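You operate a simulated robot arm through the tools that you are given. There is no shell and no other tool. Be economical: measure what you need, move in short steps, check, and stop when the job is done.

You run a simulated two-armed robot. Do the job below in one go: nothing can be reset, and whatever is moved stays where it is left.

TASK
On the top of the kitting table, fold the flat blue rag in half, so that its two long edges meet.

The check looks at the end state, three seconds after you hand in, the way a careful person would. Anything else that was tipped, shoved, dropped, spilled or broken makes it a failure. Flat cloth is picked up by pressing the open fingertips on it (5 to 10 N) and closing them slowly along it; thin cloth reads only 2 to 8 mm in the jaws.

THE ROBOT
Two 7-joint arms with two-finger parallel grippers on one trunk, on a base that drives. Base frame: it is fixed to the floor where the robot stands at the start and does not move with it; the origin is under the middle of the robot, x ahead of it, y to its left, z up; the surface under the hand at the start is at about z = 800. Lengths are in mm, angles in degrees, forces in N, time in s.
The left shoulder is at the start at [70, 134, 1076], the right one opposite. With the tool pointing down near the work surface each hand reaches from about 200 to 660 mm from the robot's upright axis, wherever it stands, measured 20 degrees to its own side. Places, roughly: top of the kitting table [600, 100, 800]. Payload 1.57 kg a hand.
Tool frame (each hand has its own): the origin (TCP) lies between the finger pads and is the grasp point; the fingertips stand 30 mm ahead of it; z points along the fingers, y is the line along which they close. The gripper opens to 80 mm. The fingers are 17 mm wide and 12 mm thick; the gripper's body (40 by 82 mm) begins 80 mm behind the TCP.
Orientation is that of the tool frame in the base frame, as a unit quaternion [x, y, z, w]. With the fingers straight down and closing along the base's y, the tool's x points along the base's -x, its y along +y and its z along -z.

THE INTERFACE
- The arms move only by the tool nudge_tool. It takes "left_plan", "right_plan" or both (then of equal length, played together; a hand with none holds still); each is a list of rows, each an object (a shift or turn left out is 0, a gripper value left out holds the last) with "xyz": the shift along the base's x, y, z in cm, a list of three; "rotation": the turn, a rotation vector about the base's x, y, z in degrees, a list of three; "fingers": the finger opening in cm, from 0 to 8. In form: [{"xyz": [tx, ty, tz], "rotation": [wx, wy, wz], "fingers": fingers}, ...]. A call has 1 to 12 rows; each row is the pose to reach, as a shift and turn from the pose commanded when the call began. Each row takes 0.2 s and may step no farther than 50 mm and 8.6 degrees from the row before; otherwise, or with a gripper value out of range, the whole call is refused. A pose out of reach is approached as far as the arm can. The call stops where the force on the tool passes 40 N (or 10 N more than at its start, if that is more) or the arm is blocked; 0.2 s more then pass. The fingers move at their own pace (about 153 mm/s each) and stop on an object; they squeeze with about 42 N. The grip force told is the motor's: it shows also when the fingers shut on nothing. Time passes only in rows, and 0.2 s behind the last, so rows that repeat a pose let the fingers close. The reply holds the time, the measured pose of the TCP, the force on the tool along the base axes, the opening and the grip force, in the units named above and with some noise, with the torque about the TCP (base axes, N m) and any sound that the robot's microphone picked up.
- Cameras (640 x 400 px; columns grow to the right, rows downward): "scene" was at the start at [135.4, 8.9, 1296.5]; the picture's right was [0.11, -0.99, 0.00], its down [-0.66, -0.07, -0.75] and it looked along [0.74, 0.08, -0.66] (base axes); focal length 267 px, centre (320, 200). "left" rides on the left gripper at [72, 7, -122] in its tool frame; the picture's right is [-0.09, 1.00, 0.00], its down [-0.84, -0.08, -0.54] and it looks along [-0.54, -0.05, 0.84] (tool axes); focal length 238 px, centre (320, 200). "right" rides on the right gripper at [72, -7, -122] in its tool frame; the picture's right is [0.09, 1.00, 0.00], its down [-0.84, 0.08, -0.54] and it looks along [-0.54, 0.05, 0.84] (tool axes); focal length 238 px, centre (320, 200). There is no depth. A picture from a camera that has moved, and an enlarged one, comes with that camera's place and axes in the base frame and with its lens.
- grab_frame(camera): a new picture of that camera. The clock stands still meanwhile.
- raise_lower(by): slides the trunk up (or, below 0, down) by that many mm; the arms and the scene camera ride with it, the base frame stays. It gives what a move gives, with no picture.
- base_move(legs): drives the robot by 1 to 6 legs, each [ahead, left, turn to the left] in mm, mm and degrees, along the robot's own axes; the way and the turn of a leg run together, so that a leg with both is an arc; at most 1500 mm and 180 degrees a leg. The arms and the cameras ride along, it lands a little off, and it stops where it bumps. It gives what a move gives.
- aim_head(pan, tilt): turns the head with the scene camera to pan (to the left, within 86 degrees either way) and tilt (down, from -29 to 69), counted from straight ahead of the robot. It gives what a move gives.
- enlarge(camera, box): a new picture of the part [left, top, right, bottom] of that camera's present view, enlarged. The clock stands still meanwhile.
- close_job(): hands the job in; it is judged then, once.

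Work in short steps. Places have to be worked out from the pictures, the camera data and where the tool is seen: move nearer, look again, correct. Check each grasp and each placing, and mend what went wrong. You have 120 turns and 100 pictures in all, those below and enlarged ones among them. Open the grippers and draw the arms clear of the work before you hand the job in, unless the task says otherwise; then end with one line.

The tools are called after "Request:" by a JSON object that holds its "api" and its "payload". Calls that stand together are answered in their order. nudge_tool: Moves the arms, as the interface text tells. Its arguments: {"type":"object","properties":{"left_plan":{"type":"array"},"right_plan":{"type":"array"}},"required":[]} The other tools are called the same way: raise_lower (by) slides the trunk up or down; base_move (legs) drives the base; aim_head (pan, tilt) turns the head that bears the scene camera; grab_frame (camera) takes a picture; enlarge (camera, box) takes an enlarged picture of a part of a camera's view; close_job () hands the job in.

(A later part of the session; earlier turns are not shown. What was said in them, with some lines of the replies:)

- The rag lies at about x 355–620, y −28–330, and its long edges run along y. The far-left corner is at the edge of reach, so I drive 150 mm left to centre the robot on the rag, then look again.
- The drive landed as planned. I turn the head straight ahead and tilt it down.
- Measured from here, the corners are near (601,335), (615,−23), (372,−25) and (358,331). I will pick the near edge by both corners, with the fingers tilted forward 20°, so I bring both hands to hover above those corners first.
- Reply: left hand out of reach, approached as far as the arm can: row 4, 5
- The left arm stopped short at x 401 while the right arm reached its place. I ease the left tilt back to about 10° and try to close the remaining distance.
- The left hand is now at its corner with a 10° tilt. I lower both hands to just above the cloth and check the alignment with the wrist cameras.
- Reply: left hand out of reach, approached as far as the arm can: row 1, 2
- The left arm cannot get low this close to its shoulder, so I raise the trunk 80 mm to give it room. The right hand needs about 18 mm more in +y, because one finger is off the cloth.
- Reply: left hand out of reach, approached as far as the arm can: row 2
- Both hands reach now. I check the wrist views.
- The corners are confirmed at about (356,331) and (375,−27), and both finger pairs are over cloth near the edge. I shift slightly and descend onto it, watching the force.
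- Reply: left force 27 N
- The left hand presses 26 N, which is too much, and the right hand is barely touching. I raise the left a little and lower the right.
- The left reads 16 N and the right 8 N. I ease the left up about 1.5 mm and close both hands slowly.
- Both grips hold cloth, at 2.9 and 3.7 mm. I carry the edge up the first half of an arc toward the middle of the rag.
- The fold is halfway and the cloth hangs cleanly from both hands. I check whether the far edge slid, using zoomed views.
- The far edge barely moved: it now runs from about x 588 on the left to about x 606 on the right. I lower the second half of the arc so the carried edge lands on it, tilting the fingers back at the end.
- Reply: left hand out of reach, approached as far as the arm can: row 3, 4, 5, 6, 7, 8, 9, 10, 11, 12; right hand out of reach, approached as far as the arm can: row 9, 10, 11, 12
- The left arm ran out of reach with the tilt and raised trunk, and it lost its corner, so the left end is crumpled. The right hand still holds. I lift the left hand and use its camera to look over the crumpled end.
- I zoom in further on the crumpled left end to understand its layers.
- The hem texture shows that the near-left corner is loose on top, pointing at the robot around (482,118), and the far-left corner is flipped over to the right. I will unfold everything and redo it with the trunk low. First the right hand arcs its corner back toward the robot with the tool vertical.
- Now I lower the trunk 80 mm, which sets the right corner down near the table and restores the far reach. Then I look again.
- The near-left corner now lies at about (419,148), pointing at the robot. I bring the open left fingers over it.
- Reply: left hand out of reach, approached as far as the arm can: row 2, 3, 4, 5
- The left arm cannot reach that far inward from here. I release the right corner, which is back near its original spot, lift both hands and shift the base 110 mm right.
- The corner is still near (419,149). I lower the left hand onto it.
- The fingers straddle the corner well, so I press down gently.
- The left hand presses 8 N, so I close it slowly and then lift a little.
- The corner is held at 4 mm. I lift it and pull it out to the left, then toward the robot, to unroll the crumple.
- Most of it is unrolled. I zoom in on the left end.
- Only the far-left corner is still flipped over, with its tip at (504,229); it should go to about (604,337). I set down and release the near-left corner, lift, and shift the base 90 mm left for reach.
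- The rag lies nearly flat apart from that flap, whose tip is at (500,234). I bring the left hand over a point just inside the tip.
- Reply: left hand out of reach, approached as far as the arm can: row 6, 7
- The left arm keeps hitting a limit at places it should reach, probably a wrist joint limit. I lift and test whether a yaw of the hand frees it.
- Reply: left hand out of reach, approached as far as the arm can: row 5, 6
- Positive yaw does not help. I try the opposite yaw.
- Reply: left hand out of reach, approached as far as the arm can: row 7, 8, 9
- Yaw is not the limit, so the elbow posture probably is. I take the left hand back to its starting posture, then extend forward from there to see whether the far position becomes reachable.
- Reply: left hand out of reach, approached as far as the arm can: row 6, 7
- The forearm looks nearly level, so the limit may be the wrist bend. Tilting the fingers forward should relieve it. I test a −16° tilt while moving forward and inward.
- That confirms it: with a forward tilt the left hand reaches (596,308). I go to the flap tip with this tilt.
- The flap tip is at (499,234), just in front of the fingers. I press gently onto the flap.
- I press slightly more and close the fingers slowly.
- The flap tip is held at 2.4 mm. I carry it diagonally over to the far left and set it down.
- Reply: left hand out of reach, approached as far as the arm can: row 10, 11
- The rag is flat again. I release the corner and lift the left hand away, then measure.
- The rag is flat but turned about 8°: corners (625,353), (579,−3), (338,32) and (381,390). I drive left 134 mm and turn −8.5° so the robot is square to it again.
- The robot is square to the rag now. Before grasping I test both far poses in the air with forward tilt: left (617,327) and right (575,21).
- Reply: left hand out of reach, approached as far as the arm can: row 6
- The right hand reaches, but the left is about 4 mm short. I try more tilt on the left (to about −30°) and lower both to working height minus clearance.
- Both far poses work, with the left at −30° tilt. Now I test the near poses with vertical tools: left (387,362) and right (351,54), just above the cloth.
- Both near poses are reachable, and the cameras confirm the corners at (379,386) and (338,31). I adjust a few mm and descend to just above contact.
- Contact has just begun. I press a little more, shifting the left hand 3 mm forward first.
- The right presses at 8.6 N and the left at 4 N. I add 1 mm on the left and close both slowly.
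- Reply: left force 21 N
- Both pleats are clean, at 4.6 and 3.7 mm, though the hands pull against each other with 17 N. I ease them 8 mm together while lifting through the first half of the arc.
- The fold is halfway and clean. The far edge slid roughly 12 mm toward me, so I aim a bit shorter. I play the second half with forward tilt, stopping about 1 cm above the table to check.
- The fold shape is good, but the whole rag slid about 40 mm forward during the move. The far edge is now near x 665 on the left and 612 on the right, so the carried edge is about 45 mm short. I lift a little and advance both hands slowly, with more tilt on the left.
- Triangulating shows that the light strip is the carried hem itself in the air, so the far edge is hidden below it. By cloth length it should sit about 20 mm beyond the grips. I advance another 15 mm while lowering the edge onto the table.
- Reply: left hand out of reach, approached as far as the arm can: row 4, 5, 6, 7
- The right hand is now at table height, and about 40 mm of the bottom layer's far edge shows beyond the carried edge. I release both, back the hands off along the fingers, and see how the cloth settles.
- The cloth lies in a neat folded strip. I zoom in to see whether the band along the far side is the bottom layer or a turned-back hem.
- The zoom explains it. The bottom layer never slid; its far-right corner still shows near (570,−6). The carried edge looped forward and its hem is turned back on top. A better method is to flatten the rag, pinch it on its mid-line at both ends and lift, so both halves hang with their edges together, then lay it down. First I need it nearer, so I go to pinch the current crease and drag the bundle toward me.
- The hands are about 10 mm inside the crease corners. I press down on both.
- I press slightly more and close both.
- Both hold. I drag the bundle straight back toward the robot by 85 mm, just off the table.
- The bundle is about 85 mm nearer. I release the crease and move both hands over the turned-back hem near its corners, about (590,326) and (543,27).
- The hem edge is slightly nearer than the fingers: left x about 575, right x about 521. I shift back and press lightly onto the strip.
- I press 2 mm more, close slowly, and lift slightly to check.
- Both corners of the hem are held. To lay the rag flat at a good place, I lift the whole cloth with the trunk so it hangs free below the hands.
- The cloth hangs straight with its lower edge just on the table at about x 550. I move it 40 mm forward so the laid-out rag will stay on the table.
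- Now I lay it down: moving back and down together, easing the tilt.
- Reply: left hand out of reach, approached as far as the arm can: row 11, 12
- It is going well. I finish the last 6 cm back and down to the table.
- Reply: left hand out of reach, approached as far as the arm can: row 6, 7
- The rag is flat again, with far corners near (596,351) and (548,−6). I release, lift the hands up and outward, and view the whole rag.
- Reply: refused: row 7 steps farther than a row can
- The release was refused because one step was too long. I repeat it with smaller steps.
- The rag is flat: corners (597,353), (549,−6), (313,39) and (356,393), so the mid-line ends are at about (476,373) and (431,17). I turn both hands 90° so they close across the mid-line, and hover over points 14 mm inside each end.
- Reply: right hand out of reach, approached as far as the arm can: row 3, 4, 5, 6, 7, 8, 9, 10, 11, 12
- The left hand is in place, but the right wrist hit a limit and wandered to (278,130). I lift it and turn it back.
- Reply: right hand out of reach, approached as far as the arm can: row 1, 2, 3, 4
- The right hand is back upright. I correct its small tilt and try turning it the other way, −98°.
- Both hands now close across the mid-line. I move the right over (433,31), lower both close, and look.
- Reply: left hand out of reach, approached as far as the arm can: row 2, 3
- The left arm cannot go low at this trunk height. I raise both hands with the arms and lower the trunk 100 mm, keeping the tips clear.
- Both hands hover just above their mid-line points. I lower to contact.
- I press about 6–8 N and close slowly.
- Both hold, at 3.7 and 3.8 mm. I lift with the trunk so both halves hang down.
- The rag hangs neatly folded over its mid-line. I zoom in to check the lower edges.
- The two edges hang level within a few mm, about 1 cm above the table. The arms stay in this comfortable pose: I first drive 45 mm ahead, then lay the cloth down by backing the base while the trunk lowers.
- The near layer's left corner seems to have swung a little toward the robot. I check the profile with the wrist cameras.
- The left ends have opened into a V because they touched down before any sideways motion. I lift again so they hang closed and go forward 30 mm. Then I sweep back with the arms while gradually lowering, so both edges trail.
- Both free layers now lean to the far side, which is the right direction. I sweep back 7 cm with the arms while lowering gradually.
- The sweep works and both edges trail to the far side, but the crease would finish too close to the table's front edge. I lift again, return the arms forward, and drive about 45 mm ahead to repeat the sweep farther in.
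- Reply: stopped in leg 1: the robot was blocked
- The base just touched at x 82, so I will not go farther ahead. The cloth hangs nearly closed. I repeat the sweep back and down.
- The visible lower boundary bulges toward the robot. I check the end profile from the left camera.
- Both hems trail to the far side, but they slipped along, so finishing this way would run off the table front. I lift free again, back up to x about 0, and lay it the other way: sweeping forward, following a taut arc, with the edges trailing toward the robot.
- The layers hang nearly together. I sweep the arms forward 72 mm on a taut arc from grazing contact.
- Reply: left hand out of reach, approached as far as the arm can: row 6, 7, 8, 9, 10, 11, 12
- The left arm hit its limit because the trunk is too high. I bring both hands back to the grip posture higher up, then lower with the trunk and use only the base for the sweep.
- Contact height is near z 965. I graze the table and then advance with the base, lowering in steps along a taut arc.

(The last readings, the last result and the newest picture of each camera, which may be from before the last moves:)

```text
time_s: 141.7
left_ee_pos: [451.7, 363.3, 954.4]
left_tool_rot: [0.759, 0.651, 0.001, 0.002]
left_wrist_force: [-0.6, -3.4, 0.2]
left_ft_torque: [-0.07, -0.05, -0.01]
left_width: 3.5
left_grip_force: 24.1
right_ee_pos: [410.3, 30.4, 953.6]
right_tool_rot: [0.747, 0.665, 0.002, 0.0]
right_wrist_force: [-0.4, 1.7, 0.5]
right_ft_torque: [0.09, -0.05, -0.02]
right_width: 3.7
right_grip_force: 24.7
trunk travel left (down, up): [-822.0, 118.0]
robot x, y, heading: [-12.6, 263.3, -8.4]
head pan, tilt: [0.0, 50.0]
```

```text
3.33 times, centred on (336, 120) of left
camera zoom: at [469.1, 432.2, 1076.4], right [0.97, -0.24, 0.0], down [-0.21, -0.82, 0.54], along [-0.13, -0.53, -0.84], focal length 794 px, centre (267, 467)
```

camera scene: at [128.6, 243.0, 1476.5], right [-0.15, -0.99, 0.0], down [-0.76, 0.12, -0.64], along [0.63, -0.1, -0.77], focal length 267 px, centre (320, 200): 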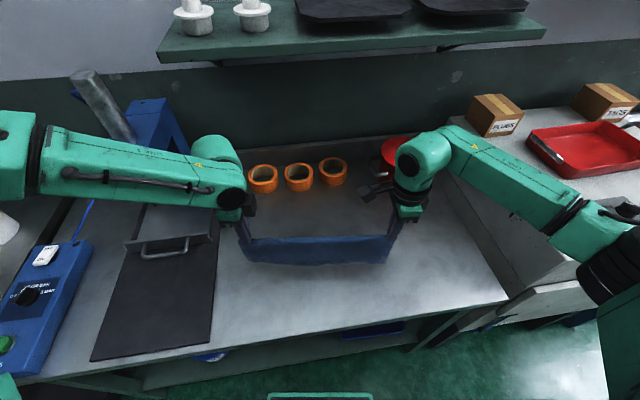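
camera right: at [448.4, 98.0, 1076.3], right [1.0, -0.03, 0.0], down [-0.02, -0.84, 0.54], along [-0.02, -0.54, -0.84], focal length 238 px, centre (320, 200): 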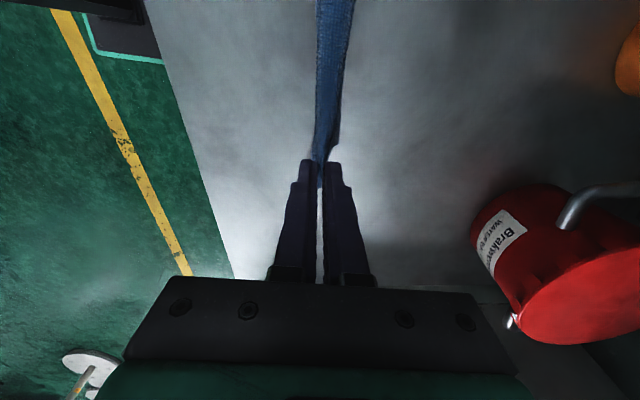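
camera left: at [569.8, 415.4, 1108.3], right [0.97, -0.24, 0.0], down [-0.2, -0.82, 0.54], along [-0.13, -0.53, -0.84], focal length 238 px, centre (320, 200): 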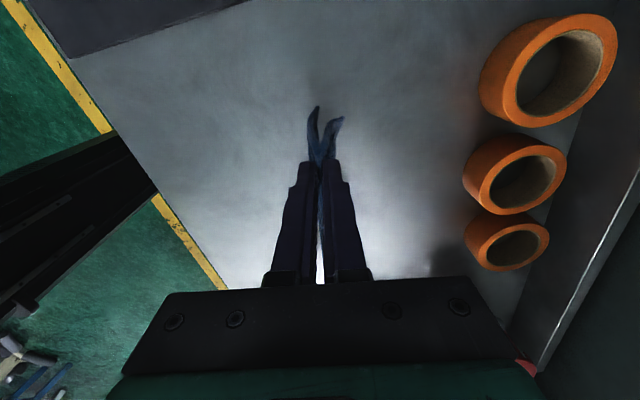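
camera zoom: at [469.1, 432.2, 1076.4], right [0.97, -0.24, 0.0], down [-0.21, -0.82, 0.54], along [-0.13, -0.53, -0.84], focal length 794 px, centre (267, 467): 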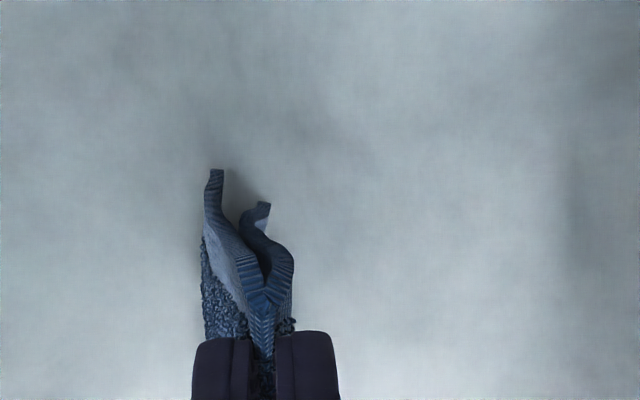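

Both hems now trail toward the robot as intended. I continue advancing and lowering along the arc.

Request:
{"api": "base_move", "payload": {"legs": [[28, 0, 0]]}}

Request:
{"api": "raise_lower", "payload": {"by": -16}}

Request:
{"api": "base_move", "payload": {"legs": [[22, 0, 0]]}}

Request:
{"api": "raise_lower", "payload": {"by": -24}}

Request:
{"api": "base_move", "payload": {"legs": [[18, 0, 0]]}}

Request:
{"api": "raise_lower", "payload": {"by": -30}}

Request:
{"api": "enlarge", "payload": {"camera": "scene", "box": [200, 150, 440, 300]}}

```text
time_s: 142.5
left_ee_pos: [476.3, 359.8, 954.8]
left_tool_rot: [0.759, 0.651, 0.002, 0.002]
left_wrist_force: [-1.8, -2.5, 0.0]
left_ft_torque: [-0.06, -0.03, -0.05]
left_width: 3.6
left_grip_force: 24.3
right_ee_pos: [436.8, 26.9, 955.5]
right_tool_rot: [0.747, 0.665, 0.003, 0.0]
right_wrist_force: [0.7, 1.7, -0.4]
right_ft_torque: [0.05, -0.03, -0.02]
right_width: 3.6
right_grip_force: 24.7
trunk travel left (down, up): [-822.0, 118.0]
robot x, y, heading: [12.9, 257.8, -8.5]
head pan, tilt: [0.0, 50.0]
```

```text
time_s: 143.1
left_ee_pos: [479.1, 358.0, 936.8]
left_tool_rot: [0.759, 0.651, 0.002, 0.001]
left_wrist_force: [-0.6, -1.9, 0.3]
left_ft_torque: [-0.07, 0.0, -0.03]
left_width: 3.4
left_grip_force: 24.4
right_ee_pos: [440.5, 26.8, 936.9]
right_tool_rot: [0.747, 0.665, 0.001, -0.001]
right_wrist_force: [-0.4, 2.9, 0.1]
right_ft_torque: [0.09, -0.02, 0.03]
right_width: 3.8
right_grip_force: 24.7
trunk travel left (down, up): [-806.0, 134.0]
robot x, y, heading: [17.3, 257.5, -8.5]
head pan, tilt: [0.0, 50.0]
```

```text
time_s: 143.9
left_ee_pos: [497.9, 356.0, 938.6]
left_tool_rot: [0.759, 0.651, 0.001, 0.002]
left_wrist_force: [-0.7, -2.0, -0.2]
left_ft_torque: [-0.1, -0.1, 0.0]
left_width: 3.5
left_grip_force: 24.9
right_ee_pos: [458.5, 23.5, 938.2]
right_tool_rot: [0.747, 0.665, 0.003, -0.001]
right_wrist_force: [0.5, 2.0, -0.4]
right_ft_torque: [0.08, -0.07, -0.04]
right_width: 3.8
right_grip_force: 24.2
trunk travel left (down, up): [-806.0, 134.0]
robot x, y, heading: [35.5, 255.1, -8.7]
head pan, tilt: [0.0, 50.0]
```

```text
time_s: 144.6
left_ee_pos: [501.8, 354.2, 912.6]
left_tool_rot: [0.76, 0.65, 0.001, 0.001]
left_wrist_force: [0.5, -2.2, 0.2]
left_ft_torque: [-0.08, 0.01, -0.01]
left_width: 3.3
left_grip_force: 24.4
right_ee_pos: [461.5, 23.8, 912.3]
right_tool_rot: [0.746, 0.665, 0.001, -0.001]
right_wrist_force: [0.7, 1.6, -0.7]
right_ft_torque: [0.08, -0.03, -0.01]
right_width: 3.6
right_grip_force: 24.4
trunk travel left (down, up): [-782.0, 158.0]
robot x, y, heading: [33.4, 258.9, -8.4]
head pan, tilt: [0.0, 50.0]
```

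```text
time_s: 145.4
left_ee_pos: [517.4, 353.1, 914.7]
left_tool_rot: [0.759, 0.651, 0.001, 0.001]
left_wrist_force: [-0.5, -1.8, 0.3]
left_ft_torque: [-0.09, -0.03, 0.02]
left_width: 3.3
left_grip_force: 24.0
right_ee_pos: [476.0, 19.9, 914.4]
right_tool_rot: [0.747, 0.665, 0.003, 0.0]
right_wrist_force: [-0.4, 2.2, -0.7]
right_ft_torque: [0.07, -0.04, -0.05]
right_width: 3.7
right_grip_force: 24.6
trunk travel left (down, up): [-782.0, 158.0]
robot x, y, heading: [53.6, 251.3, -8.9]
head pan, tilt: [0.0, 50.0]
```

```text
time_s: 146.2
left_ee_pos: [520.3, 352.1, 883.0]
left_tool_rot: [0.759, 0.652, 0.0, 0.0]
left_wrist_force: [-0.3, -2.3, 1.0]
left_ft_torque: [-0.09, -0.01, -0.02]
left_width: 3.2
left_grip_force: 24.3
right_ee_pos: [479.6, 20.3, 882.9]
right_tool_rot: [0.747, 0.665, 0.001, -0.002]
right_wrist_force: [-0.1, 2.1, 0.4]
right_ft_torque: [0.05, 0.01, -0.03]
right_width: 3.4
right_grip_force: 24.8
trunk travel left (down, up): [-752.0, 188.0]
robot x, y, heading: [50.8, 250.4, -8.7]
head pan, tilt: [0.0, 50.0]
```

```text
2.67 times, centred on (320, 225) of scene
camera zoom: at [181.1, 233.7, 1386.4], right [-0.15, -0.99, 0.0], down [-0.76, 0.12, -0.64], along [0.64, -0.1, -0.77], focal length 712 px, centre (320, 133)
```

zoom: 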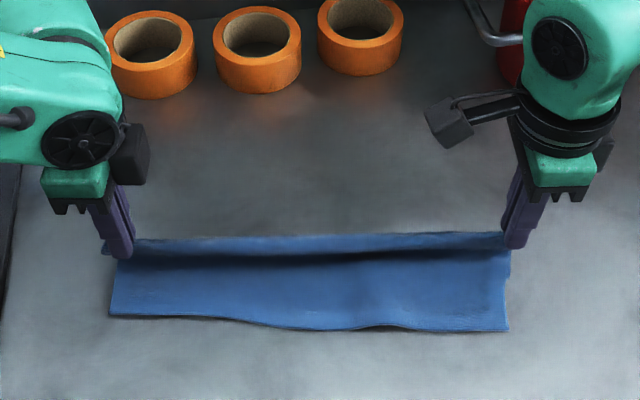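

This is the right shape: the top layer lies flat toward the robot with its hem at about x 447. I go on: base +28, down 14, then the arms carry the crease the last few cm forward and down, with a forward tilt.

Request:
{"api": "base_move", "payload": {"legs": [[26, 0, 0]]}}

Request:
{"api": "raise_lower", "payload": {"by": -16}}

Request:
{"api": "nudge_tool", "payload": {"left_plan": [{"xyz": [0.4, -0.05, 0], "rotation": [-0.4, -2.5, 0]}, {"xyz": [0.8, -0.1, -0.3], "rotation": [-0.8, -5, 0]}, {"xyz": [1.2, -0.2, -0.6], "rotation": [-1.2, -7.5, 0]}, {"xyz": [1.6, -0.25, -0.9], "rotation": [-1.6, -10, 0]}, {"xyz": [2, -0.3, -1.3], "rotation": [-1.9, -12, 0]}, {"xyz": [2.4, -0.35, -1.7], "rotation": [-1.9, -12, 0]}, {"xyz": [2.8, -0.4, -2.1], "rotation": [-1.9, -12, 0]}, {"xyz": [3.2, -0.5, -2.5], "rotation": [-1.9, -12, 0]}], "right_plan": [{"xyz": [0.4, -0.05, 0], "rotation": [-0.4, -2.5, 0]}, {"xyz": [0.8, -0.1, -0.3], "rotation": [-0.8, -5, 0]}, {"xyz": [1.2, -0.2, -0.6], "rotation": [-1.2, -7.5, 0]}, {"xyz": [1.6, -0.25, -0.9], "rotation": [-1.6, -10, 0]}, {"xyz": [2, -0.3, -1.3], "rotation": [-1.9, -12, 0]}, {"xyz": [2.4, -0.35, -1.7], "rotation": [-1.9, -12, 0]}, {"xyz": [2.8, -0.4, -2.1], "rotation": [-1.9, -12, 0]}, {"xyz": [3.2, -0.5, -2.5], "rotation": [-1.9, -12, 0]}]}}

```text
time_s: 147.0
left_ee_pos: [542.3, 349.0, 885.5]
left_tool_rot: [0.759, 0.651, 0.001, 0.003]
left_wrist_force: [-1.4, -2.6, -0.9]
left_ft_torque: [-0.06, -0.05, -0.01]
left_width: 3.3
left_grip_force: 23.7
right_ee_pos: [501.7, 16.7, 885.3]
right_tool_rot: [0.746, 0.666, 0.001, 0.001]
right_wrist_force: [0.2, 2.1, 0.6]
right_ft_torque: [0.04, -0.04, -0.01]
right_width: 3.7
right_grip_force: 24.4
trunk travel left (down, up): [-752.0, 188.0]
robot x, y, heading: [82.2, 250.6, -8.9]
head pan, tilt: [0.0, 50.0]
```

```text
time_s: 147.6
left_ee_pos: [544.8, 347.5, 867.6]
left_tool_rot: [0.759, 0.651, 0.0, 0.001]
left_wrist_force: [-0.6, -2.2, -0.3]
left_ft_torque: [-0.07, 0.0, -0.03]
left_width: 3.5
left_grip_force: 24.5
right_ee_pos: [503.9, 16.5, 867.5]
right_tool_rot: [0.746, 0.666, 0.001, -0.001]
right_wrist_force: [-0.4, 1.5, 0.7]
right_ft_torque: [0.07, 0.0, -0.03]
right_width: 3.6
right_grip_force: 24.5
trunk travel left (down, up): [-736.0, 204.0]
robot x, y, heading: [78.6, 246.7, -8.7]
head pan, tilt: [0.0, 50.0]
```

```text
time_s: 149.4
left_ee_pos: [576.8, 343.0, 841.3]
left_tool_rot: [0.755, 0.647, 0.068, 0.081]
left_wrist_force: [-0.1, -1.3, 0.7]
left_ft_torque: [-0.06, 0.06, -0.01]
left_width: 3.3
left_grip_force: 24.3
right_ee_pos: [536.4, 12.4, 842.1]
right_tool_rot: [0.743, 0.661, 0.068, 0.081]
right_wrist_force: [-0.1, 1.8, 0.8]
right_ft_torque: [0.08, 0.06, 0.0]
right_width: 3.7
right_grip_force: 24.4
trunk travel left (down, up): [-736.0, 204.0]
robot x, y, heading: [78.8, 245.8, -8.8]
head pan, tilt: [0.0, 50.0]
```

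The crease is nearly down at x about 562. I pull it 18 mm farther forward, close to the table, to draw both layers taut and align the edges, then look.

Request:
{"api": "nudge_tool", "payload": {"left_plan": [{"xyz": [0.4, -0.05, -0.2]}, {"xyz": [0.8, -0.1, -0.3]}, {"xyz": [1.2, -0.2, -0.4]}, {"xyz": [1.6, -0.25, -0.4]}, {"xyz": [1.8, -0.3, -0.5]}], "right_plan": [{"xyz": [0.4, -0.05, -0.2]}, {"xyz": [0.8, -0.1, -0.3]}, {"xyz": [1.2, -0.2, -0.4]}, {"xyz": [1.6, -0.25, -0.4]}, {"xyz": [1.8, -0.3, -0.5]}]}}

Request:
{"api": "enlarge", "payload": {"camera": "scene", "box": [220, 150, 420, 275]}}

```text
time_s: 150.6
left_ee_pos: [594.4, 340.9, 839.2]
left_tool_rot: [0.754, 0.648, 0.07, 0.083]
left_wrist_force: [-1.6, -2.5, 3.2]
left_ft_torque: [-0.1, 0.06, -0.02]
left_width: 3.2
left_grip_force: 24.2
right_ee_pos: [553.1, 9.1, 839.4]
right_tool_rot: [0.741, 0.663, 0.069, 0.082]
right_wrist_force: [-1.0, 2.3, 6.7]
right_ft_torque: [0.15, 0.09, 0.01]
right_width: 3.5
right_grip_force: 24.3
trunk travel left (down, up): [-736.0, 204.0]
robot x, y, heading: [79.7, 246.3, -8.3]
head pan, tilt: [0.0, 50.0]
```

```text
3.20 times, centred on (320, 212) of scene
camera zoom: at [203.9, 230.5, 1370.9], right [-0.15, -0.99, 0.0], down [-0.76, 0.11, -0.64], along [0.64, -0.1, -0.76], focal length 854 px, centre (320, 160)
```

zoom: 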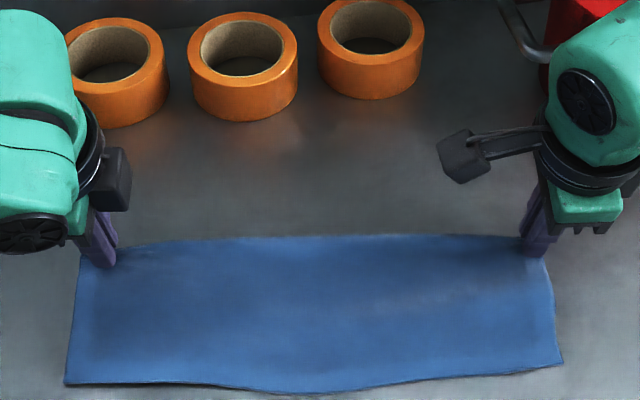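

The rag lies flat, folded along its mid-line with the edges together. I release gently, lift straight up, and back away.

Request:
{"api": "nudge_tool", "payload": {"left_plan": [{"xyz": [0, 0, 0.2]}, {"xyz": [0, 0, 0.2], "fingers": 0.7}, {"xyz": [0, 0, 0.2], "fingers": 1.4}, {"xyz": [0, 0, 0.3], "fingers": 1.8}, {"xyz": [0, 0, 1.5]}, {"xyz": [0, 0, 4]}, {"xyz": [0, 0.5, 7]}, {"xyz": [0, 1, 10]}, {"xyz": [-2, 2, 12]}, {"xyz": [-4, 4, 14]}], "right_plan": [{"xyz": [0, 0, 0.2]}, {"xyz": [0, 0, 0.2], "fingers": 0.7}, {"xyz": [0, 0, 0.2], "fingers": 1.4}, {"xyz": [0, 0, 0.3], "fingers": 1.8}, {"xyz": [0, 0, 1.5]}, {"xyz": [0, 0, 4]}, {"xyz": [0, -0.5, 7]}, {"xyz": [0, -1, 10]}, {"xyz": [-2, -2, 12]}, {"xyz": [-4, -4, 14]}]}}

Request:
{"api": "enlarge", "payload": {"camera": "scene", "box": [220, 150, 420, 275]}}

```text
time_s: 152.8
left_ee_pos: [551.0, 379.6, 977.4]
left_tool_rot: [0.755, 0.647, 0.07, 0.082]
left_wrist_force: [-0.2, 0.1, 0.4]
left_ft_torque: [0.03, -0.05, -0.02]
left_width: 18.0
left_grip_force: 0.1
right_ee_pos: [512.9, -30.7, 980.0]
right_tool_rot: [0.742, 0.662, 0.069, 0.081]
right_wrist_force: [0.2, 0.2, 0.2]
right_ft_torque: [-0.01, -0.05, -0.03]
right_width: 17.8
right_grip_force: 0.1
trunk travel left (down, up): [-736.0, 204.0]
robot x, y, heading: [79.3, 252.5, -8.6]
head pan, tilt: [0.0, 50.0]
```

```text
3.20 times, centred on (320, 212) of scene
camera zoom: at [202.9, 230.6, 1370.9], right [-0.15, -0.99, 0.0], down [-0.76, 0.11, -0.64], along [0.64, -0.1, -0.76], focal length 854 px, centre (320, 160)
```

zoom: 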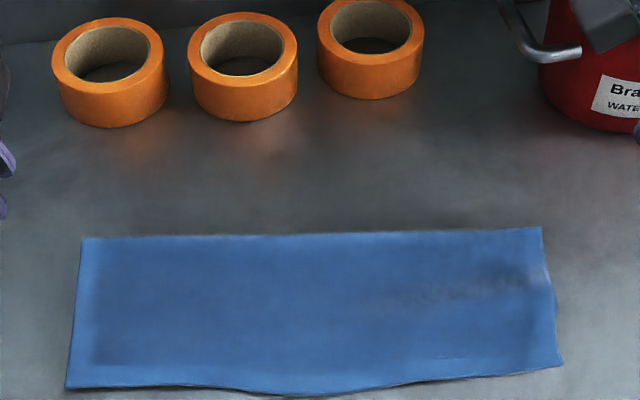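

The fold is neat, with both long edges together. I open the grippers fully, raise them, and back the robot away before handing in.

Request:
{"api": "nudge_tool", "payload": {"left_plan": [{"xyz": [0, 1, 2], "fingers": 6}, {"xyz": [0, 2, 4]}], "right_plan": [{"xyz": [0, -1, 2], "fingers": 6}, {"xyz": [0, -2, 4]}]}}

Request:
{"api": "base_move", "payload": {"legs": [[-80, 0, 0]]}}

Request:
{"api": "close_job", "payload": {}}

```text
time_s: 153.4
left_ee_pos: [551.1, 399.0, 1016.7]
left_tool_rot: [0.755, 0.647, 0.069, 0.082]
left_wrist_force: [0.1, 0.0, 0.1]
left_ft_torque: [0.01, -0.03, -0.04]
left_width: 60.0
left_grip_force: 0.2
right_ee_pos: [513.3, -50.8, 1018.5]
right_tool_rot: [0.742, 0.662, 0.068, 0.08]
right_wrist_force: [0.0, -0.4, -0.1]
right_ft_torque: [0.02, 0.02, -0.04]
right_width: 59.9
right_grip_force: 0.0
trunk travel left (down, up): [-736.0, 204.0]
robot x, y, heading: [78.6, 246.1, -8.6]
head pan, tilt: [0.0, 50.0]
```

```text
time_s: 154.5
left_ee_pos: [476.5, 411.8, 1014.2]
left_tool_rot: [0.754, 0.648, 0.068, 0.079]
left_wrist_force: [0.5, -0.6, 0.1]
left_ft_torque: [0.0, 0.02, -0.01]
left_width: 60.0
left_grip_force: 0.2
right_ee_pos: [439.1, -38.8, 1017.1]
right_tool_rot: [0.742, 0.662, 0.068, 0.08]
right_wrist_force: [-1.0, -0.6, -0.5]
right_ft_torque: [0.0, 0.0, 0.01]
right_width: 59.9
right_grip_force: 0.1
trunk travel left (down, up): [-736.0, 204.0]
robot x, y, heading: [1.3, 261.4, -8.7]
head pan, tilt: [0.0, 50.0]
```

```text
The job is handed in.
```

The blue rag is folded in half on the kitting table with its two long edges together and both hands clear; on the way the base was blocked once, probably by the table, and nothing looked moved in the later pictures.
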